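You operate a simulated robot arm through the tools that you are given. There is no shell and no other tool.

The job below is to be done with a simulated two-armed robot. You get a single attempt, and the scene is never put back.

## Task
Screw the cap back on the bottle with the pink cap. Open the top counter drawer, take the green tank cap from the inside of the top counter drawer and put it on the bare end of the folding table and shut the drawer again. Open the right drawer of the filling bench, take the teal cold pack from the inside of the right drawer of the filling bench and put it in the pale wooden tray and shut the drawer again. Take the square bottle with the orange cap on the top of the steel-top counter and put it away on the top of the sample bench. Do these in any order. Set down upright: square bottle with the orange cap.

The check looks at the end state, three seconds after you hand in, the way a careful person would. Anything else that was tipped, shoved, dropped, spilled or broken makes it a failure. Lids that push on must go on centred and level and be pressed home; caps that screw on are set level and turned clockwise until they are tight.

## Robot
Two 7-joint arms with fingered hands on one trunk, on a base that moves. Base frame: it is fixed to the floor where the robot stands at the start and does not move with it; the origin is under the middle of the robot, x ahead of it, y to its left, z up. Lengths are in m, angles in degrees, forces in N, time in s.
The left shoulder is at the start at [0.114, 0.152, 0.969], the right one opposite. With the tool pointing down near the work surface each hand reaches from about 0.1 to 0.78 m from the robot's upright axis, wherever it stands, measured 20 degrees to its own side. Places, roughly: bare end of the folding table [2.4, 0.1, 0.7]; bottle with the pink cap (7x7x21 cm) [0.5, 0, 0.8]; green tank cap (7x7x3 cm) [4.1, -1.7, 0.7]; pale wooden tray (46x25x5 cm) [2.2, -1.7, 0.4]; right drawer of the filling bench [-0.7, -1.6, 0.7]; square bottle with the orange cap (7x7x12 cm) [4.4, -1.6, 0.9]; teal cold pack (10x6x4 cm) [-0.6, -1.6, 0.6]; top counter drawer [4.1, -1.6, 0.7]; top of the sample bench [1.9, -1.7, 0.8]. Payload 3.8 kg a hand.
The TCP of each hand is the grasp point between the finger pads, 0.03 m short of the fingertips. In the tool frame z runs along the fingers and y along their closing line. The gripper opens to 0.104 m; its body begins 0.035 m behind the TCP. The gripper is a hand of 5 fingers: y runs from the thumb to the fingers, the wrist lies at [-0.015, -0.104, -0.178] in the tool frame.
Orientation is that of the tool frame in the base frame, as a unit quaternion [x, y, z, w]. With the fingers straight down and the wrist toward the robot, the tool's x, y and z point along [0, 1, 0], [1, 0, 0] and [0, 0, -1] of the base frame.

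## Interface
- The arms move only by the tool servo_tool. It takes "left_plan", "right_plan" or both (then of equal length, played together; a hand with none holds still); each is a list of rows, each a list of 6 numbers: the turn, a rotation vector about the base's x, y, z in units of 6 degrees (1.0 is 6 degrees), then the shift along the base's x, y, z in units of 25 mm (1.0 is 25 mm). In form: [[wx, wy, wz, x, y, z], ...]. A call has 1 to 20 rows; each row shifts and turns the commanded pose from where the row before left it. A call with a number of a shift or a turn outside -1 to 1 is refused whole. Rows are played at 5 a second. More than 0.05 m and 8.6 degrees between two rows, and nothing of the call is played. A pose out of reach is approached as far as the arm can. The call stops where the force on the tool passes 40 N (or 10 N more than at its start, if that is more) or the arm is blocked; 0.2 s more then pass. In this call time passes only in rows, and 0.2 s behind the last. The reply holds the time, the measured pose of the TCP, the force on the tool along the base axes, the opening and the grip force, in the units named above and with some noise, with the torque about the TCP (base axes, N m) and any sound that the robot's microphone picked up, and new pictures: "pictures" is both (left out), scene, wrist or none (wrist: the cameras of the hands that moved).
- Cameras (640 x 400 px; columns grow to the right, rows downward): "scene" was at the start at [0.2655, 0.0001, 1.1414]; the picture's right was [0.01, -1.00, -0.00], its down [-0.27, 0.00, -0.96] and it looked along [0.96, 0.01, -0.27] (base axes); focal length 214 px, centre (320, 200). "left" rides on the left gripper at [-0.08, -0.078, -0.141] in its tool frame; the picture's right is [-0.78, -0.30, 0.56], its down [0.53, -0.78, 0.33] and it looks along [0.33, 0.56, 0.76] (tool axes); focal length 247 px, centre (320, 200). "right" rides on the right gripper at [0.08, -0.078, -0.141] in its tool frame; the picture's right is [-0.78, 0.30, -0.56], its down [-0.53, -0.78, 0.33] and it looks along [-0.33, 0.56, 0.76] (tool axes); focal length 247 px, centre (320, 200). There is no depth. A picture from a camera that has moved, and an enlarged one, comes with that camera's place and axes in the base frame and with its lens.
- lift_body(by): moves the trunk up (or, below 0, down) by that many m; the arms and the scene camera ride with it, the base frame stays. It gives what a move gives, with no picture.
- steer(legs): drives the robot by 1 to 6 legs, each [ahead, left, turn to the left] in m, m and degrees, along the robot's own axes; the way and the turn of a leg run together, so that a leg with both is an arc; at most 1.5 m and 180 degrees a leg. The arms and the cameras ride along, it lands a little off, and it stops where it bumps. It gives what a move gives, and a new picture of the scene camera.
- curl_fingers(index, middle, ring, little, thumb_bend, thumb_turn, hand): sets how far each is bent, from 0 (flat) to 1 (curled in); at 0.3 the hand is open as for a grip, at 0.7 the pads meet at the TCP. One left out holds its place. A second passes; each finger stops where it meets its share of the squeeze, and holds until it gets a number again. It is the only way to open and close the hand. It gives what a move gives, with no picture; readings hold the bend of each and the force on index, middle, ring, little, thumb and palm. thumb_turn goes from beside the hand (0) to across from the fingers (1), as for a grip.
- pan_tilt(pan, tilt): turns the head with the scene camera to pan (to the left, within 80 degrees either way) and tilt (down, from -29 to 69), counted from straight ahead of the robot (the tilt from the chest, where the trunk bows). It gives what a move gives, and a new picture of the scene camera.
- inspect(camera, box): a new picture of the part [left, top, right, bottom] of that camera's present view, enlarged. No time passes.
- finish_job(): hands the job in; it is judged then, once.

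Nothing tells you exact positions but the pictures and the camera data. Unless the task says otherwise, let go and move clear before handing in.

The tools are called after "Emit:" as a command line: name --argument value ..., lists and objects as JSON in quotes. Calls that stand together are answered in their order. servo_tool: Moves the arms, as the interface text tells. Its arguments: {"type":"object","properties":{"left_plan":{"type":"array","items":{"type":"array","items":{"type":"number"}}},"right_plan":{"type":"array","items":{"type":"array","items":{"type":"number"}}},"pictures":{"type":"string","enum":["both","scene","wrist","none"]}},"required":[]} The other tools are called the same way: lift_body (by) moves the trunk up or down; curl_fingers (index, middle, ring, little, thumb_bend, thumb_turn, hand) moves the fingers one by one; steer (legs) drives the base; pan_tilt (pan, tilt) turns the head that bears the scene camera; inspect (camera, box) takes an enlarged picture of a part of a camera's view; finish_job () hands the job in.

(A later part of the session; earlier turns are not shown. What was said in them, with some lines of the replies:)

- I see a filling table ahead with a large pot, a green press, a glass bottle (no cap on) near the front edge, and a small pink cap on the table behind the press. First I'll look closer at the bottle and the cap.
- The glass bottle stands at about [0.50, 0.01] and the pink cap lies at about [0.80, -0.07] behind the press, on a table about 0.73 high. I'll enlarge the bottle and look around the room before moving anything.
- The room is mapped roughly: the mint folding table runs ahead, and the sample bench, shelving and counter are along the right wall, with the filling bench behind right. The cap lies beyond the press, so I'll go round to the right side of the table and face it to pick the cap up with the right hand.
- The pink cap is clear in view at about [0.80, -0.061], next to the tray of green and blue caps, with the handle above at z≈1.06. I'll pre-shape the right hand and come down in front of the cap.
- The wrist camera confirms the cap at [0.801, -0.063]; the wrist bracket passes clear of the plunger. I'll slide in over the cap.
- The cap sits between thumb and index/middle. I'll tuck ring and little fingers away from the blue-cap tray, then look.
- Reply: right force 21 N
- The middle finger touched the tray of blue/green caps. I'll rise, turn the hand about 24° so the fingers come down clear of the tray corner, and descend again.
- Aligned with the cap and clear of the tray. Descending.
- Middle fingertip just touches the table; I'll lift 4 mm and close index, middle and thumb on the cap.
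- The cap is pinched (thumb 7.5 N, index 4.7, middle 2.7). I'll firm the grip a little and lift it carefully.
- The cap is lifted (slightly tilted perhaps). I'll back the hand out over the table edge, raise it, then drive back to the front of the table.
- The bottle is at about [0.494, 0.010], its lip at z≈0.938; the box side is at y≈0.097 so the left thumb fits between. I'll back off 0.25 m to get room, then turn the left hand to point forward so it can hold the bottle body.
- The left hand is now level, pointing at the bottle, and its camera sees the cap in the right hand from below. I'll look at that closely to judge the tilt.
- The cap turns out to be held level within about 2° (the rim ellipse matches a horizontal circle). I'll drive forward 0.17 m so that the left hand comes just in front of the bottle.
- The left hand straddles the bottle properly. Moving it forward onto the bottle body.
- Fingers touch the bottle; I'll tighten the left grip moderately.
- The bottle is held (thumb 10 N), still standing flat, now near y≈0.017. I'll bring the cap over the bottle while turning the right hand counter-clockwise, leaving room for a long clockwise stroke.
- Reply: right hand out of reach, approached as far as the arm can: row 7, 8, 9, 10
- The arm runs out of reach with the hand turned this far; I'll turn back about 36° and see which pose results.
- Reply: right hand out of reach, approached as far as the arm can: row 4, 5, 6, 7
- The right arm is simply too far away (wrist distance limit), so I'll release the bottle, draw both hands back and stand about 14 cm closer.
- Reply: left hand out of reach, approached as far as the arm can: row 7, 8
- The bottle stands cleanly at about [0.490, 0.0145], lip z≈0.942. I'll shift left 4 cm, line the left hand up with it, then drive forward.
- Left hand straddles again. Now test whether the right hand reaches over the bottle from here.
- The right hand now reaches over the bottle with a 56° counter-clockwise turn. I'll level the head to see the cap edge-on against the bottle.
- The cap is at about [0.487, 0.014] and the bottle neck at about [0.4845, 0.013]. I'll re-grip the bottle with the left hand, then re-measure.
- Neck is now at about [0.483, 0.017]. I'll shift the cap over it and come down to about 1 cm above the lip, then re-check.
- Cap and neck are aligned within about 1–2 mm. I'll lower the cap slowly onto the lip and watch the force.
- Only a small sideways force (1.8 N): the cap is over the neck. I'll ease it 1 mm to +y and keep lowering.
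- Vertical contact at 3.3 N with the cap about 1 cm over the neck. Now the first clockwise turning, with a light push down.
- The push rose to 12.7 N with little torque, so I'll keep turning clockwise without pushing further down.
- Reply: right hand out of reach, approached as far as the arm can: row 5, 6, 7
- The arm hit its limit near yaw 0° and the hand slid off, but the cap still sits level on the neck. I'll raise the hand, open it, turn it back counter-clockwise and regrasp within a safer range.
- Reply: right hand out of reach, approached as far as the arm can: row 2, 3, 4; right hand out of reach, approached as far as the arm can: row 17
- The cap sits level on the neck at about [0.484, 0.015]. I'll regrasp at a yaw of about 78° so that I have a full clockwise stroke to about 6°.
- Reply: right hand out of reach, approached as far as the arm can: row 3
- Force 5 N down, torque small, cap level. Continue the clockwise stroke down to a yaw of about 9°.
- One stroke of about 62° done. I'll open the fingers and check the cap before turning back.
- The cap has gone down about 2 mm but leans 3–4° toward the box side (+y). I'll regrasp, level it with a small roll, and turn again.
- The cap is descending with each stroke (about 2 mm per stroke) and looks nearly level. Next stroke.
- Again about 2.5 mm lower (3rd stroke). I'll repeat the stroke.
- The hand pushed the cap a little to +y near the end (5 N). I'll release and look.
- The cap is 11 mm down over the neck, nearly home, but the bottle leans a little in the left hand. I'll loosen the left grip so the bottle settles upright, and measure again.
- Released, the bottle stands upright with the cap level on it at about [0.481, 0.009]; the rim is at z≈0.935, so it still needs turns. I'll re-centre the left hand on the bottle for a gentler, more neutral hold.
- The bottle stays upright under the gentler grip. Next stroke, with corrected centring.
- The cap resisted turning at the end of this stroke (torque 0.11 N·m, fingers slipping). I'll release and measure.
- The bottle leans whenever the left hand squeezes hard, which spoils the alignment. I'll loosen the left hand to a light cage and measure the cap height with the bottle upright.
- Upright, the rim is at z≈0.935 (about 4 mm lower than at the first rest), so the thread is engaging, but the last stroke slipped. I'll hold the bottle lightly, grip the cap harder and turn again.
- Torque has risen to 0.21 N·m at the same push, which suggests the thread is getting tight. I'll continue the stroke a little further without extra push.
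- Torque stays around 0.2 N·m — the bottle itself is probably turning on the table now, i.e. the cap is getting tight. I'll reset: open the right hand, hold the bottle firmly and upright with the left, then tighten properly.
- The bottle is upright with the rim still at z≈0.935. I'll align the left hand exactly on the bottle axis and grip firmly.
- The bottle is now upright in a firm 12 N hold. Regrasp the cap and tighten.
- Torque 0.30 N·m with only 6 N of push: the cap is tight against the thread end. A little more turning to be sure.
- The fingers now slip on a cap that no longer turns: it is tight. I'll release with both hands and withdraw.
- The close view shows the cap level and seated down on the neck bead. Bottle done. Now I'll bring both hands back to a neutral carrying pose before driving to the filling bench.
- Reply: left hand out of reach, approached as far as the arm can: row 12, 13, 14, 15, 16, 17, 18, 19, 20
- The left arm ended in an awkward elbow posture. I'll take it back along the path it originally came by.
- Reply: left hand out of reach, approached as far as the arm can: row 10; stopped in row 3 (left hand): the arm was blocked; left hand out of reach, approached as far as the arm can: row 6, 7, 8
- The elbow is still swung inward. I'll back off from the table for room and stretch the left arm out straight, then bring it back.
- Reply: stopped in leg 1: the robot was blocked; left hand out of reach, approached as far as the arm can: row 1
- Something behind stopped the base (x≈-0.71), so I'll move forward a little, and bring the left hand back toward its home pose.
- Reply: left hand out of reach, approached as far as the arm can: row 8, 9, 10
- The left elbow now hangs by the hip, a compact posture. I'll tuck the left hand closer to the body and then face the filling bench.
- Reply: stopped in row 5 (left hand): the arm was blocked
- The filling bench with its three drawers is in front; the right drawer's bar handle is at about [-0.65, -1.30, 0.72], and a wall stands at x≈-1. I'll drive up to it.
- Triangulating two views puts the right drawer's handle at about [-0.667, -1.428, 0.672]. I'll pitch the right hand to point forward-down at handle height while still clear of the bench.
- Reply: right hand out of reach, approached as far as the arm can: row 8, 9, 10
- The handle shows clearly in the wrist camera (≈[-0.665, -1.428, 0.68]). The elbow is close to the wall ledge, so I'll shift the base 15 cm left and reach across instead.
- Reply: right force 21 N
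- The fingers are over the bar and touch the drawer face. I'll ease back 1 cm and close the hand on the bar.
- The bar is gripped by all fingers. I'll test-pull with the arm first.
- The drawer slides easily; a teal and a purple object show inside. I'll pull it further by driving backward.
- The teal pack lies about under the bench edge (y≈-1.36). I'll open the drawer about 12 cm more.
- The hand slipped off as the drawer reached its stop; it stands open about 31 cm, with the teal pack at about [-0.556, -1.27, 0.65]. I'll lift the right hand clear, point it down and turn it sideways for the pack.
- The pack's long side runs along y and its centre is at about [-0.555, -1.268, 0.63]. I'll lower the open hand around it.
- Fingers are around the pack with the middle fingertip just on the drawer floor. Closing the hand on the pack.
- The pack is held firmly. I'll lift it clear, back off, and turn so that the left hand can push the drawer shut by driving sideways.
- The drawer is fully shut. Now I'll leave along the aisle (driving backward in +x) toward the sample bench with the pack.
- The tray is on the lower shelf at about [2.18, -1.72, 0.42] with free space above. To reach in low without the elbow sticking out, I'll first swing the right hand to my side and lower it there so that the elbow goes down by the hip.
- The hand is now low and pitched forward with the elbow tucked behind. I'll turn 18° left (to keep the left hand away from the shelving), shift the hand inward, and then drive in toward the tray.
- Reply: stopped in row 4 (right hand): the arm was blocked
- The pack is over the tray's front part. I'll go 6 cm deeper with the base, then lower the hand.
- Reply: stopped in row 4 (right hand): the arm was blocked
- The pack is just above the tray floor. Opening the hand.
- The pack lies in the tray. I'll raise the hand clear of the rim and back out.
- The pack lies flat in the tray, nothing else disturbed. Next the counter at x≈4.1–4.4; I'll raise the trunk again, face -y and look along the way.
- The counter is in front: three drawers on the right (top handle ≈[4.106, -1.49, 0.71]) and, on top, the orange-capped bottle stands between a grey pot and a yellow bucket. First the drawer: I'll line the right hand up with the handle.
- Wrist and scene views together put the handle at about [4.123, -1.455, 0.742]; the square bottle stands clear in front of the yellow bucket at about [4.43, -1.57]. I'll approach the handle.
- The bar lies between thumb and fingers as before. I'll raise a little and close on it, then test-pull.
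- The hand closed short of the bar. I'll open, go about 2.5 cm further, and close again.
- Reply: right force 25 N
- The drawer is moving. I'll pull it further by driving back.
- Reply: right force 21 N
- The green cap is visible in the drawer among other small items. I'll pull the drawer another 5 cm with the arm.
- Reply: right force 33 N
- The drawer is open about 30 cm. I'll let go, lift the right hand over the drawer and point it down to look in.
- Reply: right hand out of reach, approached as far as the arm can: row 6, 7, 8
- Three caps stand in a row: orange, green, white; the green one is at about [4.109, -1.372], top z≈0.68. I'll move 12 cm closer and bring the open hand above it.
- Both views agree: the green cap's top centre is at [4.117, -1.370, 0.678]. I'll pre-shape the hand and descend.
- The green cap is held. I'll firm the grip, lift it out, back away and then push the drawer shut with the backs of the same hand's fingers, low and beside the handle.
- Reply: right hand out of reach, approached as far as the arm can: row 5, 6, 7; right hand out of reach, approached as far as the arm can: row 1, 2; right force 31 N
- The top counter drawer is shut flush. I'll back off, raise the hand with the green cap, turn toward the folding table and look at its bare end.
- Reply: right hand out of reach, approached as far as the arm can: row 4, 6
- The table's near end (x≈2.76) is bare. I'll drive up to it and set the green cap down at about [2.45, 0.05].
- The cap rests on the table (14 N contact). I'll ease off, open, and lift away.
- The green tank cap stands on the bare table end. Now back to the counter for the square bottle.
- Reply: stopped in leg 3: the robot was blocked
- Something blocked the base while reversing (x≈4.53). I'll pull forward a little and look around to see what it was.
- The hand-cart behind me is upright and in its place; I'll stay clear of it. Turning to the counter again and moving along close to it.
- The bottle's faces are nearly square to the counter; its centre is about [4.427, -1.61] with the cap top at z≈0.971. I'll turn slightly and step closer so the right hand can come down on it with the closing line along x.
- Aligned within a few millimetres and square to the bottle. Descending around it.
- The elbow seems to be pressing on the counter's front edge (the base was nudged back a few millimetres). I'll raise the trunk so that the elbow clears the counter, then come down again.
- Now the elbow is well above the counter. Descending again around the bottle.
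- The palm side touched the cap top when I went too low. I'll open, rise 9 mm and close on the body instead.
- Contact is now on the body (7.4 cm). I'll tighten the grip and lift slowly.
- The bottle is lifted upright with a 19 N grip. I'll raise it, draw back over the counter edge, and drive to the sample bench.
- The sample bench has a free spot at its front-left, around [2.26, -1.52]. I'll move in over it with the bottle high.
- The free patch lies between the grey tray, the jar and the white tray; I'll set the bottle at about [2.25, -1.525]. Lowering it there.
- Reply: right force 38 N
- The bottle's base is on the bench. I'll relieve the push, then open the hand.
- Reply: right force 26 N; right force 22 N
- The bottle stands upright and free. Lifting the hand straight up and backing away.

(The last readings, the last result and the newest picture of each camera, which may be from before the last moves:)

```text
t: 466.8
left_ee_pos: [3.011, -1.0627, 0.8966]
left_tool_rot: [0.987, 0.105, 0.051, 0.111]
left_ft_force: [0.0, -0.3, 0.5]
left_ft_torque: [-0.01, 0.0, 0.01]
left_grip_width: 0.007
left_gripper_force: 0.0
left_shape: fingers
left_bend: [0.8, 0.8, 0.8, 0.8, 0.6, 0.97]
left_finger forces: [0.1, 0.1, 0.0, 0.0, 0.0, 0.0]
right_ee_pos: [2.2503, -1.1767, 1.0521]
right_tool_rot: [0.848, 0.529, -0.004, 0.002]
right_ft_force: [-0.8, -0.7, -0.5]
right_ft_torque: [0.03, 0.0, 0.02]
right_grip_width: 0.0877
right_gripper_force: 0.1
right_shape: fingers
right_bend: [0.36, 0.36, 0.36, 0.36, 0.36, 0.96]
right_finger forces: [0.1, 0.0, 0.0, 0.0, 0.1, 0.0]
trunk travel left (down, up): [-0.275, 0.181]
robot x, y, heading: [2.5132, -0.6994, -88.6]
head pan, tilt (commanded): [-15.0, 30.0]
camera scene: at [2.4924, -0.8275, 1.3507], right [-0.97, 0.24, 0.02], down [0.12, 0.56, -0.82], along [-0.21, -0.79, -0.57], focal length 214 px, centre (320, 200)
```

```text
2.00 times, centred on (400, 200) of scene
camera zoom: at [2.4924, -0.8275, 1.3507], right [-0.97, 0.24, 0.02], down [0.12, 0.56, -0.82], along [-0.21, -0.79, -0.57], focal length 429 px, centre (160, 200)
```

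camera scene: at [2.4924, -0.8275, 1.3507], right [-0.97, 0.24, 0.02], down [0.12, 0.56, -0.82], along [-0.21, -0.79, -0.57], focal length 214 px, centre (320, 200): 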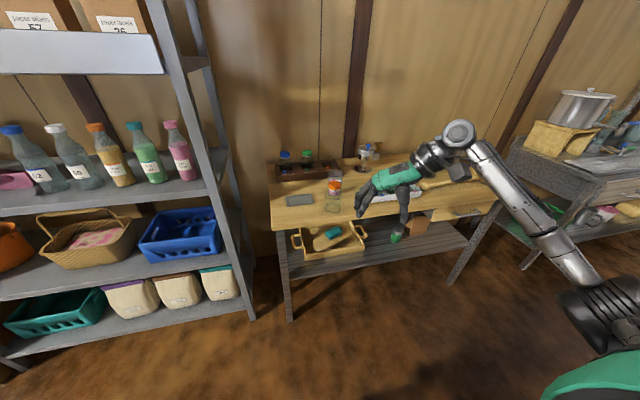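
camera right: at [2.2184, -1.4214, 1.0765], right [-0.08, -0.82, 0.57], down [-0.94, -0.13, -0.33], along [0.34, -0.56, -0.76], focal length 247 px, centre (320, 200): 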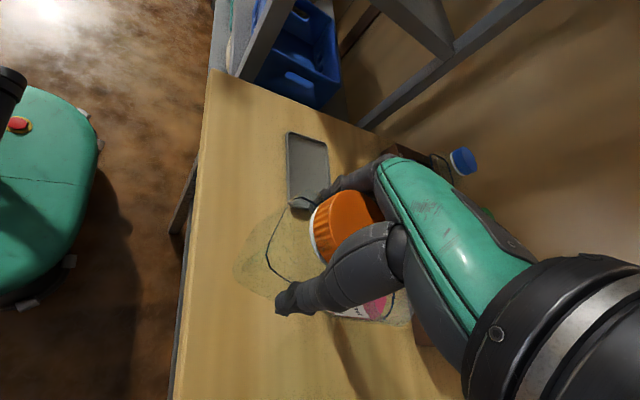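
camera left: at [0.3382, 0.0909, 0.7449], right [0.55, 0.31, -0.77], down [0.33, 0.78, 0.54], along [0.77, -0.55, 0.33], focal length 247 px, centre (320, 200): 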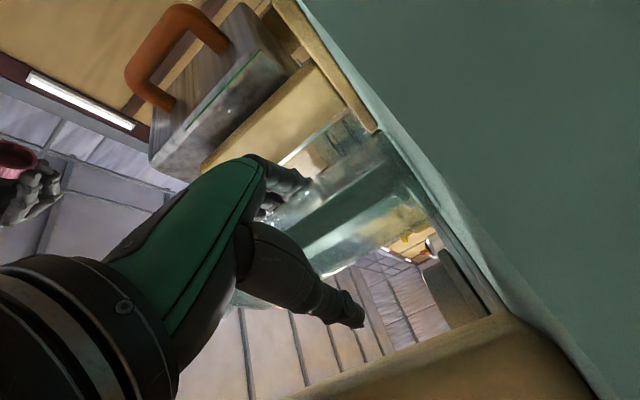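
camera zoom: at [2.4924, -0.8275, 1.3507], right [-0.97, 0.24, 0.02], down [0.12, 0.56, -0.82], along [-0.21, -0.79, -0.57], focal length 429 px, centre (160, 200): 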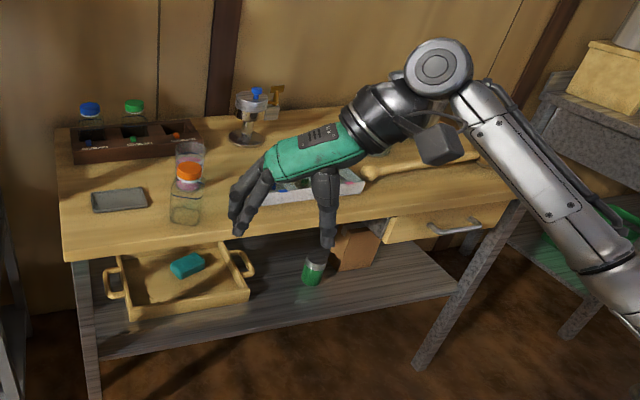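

All four parts look done: the pink cap is tight on its bottle, the cold pack is in the tray, the green tank cap is on the bare table end, and the square bottle stands upright on the sample bench. Both drawers are shut and both hands are clear. I'll take one last look at the table and the far bottle before handing in.

Emit:
steer --legs '[[0.05, 0, -50]]'

Emit:
pan_tilt --pan -60 --tilt 10

Emit:
inspect --camera "scene" --box '[100, 60, 500, 310]'

```text
t: 469.4
left_ee_pos: [2.532, -1.3588, 0.8968]
left_tool_rot: [0.938, -0.325, -0.001, 0.123]
left_ft_force: [0.6, 0.3, -0.1]
left_ft_torque: [-0.01, -0.02, -0.01]
left_grip_width: 0.007
left_gripper_force: 0.1
left_shape: fingers
left_bend: [0.8, 0.8, 0.8, 0.8, 0.6, 0.97]
left_finger forces: [0.1, 0.0, 0.0, 0.0, 0.1, 0.0]
right_ee_pos: [1.9582, -0.8464, 1.0516]
right_tool_rot: [0.993, 0.119, -0.005, 0.001]
right_ft_force: [-0.7, 0.0, 0.4]
right_ft_torque: [-0.01, 0.04, -0.02]
right_grip_width: 0.0878
right_gripper_force: 0.0
right_shape: fingers
right_bend: [0.36, 0.36, 0.36, 0.36, 0.36, 0.96]
right_finger forces: [0.0, 0.0, 0.1, 0.1, 0.0, 0.0]
trunk travel left (down, up): [-0.275, 0.181]
robot x, y, heading: [2.4922, -0.7425, -138.7]
head pan, tilt (commanded): [-15.0, 30.0]
camera scene: at [2.3825, -0.8106, 1.3508], right [-0.44, 0.9, 0.02], down [0.51, 0.27, -0.82], along [-0.74, -0.35, -0.57], focal length 214 px, centre (320, 200)
```

scene: 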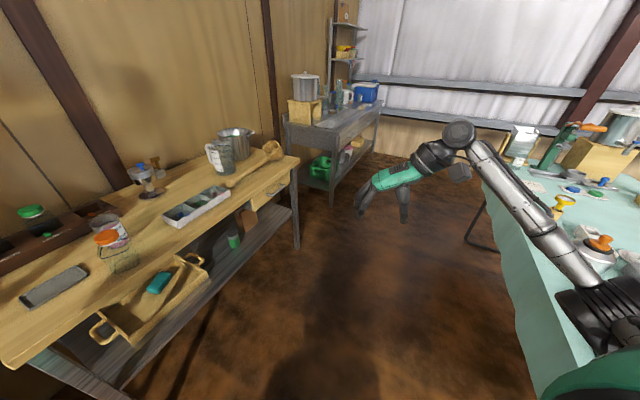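

```text
t: 470.6
left_ee_pos: [2.5325, -1.3588, 0.8966]
left_tool_rot: [0.938, -0.324, -0.001, 0.122]
left_ft_force: [-0.2, -0.5, 0.3]
left_ft_torque: [-0.03, 0.0, 0.0]
left_grip_width: 0.0071
left_gripper_force: 0.0
left_shape: fingers
left_bend: [0.8, 0.8, 0.8, 0.8, 0.6, 0.97]
left_finger forces: [0.0, 0.0, 0.0, 0.1, 0.1, 0.0]
right_ee_pos: [1.9591, -0.847, 1.0512]
right_tool_rot: [0.993, 0.119, -0.005, 0.001]
right_ft_force: [0.0, 0.7, 0.4]
right_ft_torque: [-0.01, 0.0, 0.01]
right_grip_width: 0.0878
right_gripper_force: 0.1
right_shape: fingers
right_bend: [0.36, 0.36, 0.36, 0.36, 0.36, 0.96]
right_finger forces: [0.0, 0.1, 0.1, 0.1, 0.1, 0.1]
trunk travel left (down, up): [-0.275, 0.181]
robot x, y, heading: [2.4924, -0.7465, -138.9]
head pan, tilt (commanded): [-60.0, 10.0]
camera scene: at [2.3736, -0.7426, 1.3865], right [0.32, 0.94, 0.08], down [0.23, 0.0, -0.97], along [-0.92, 0.33, -0.22], focal length 214 px, centre (320, 200)
```

scene: 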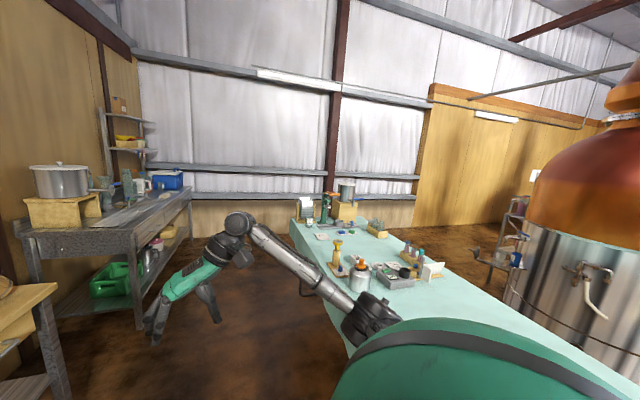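

```text
1.60 times, centred on (300, 185) of scene
camera zoom: at [2.3736, -0.7426, 1.3865], right [0.32, 0.94, 0.08], down [0.23, 0.0, -0.97], along [-0.92, 0.33, -0.22], focal length 343 px, centre (352, 224)
```

zoom: 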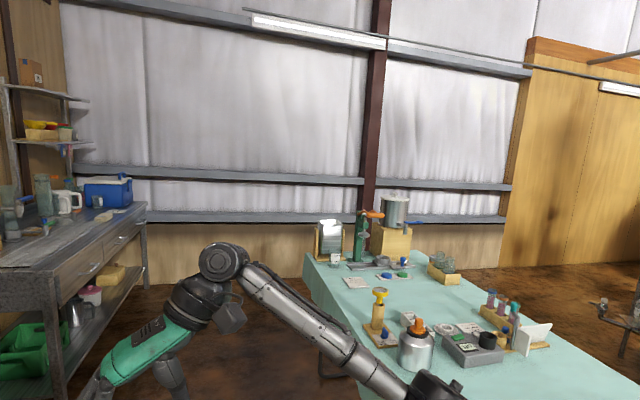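

Everything in view is in its place and standing, and both hands are empty and clear. Handing in.

Emit:
finish_job

```text
The job is handed in.
```

I handed the job in with all four parts done as far as the cameras and force readings could show. I have not seen the check's result.

- **Pink cap:** The cap is screwed on and sits level just above the ring on the bottle neck. In the last stroke it resisted at about 0.3 N·m and would turn no further before my fingers slipped on it. I took that as tight.
- **Green tank cap:** It is on the bare end of the folding table. I pushed the top counter drawer shut with 30 N, and it sits flush with the drawers below.
- **Teal cold pack:** It lies flat in the pale wooden tray. I pushed the right drawer of the filling bench shut, and it looks closed.
- **Square bottle:** It stands upright at the front left of the sample bench, clear of the jar and trays.

These bumps and touches could count against the run:

- **Hand-cart:** While reversing near the counter, the robot stopped against something behind it, most likely the hand-cart. The cart was still upright and, as far as I could tell, in its place.
- **Wall:** The robot also backed into something near the filling bench early on, most likely the wall there.
- **Blue and green cap tray:** One finger pressed on this tray with about 20 N while I was reaching for the pink cap. The tray did not move.
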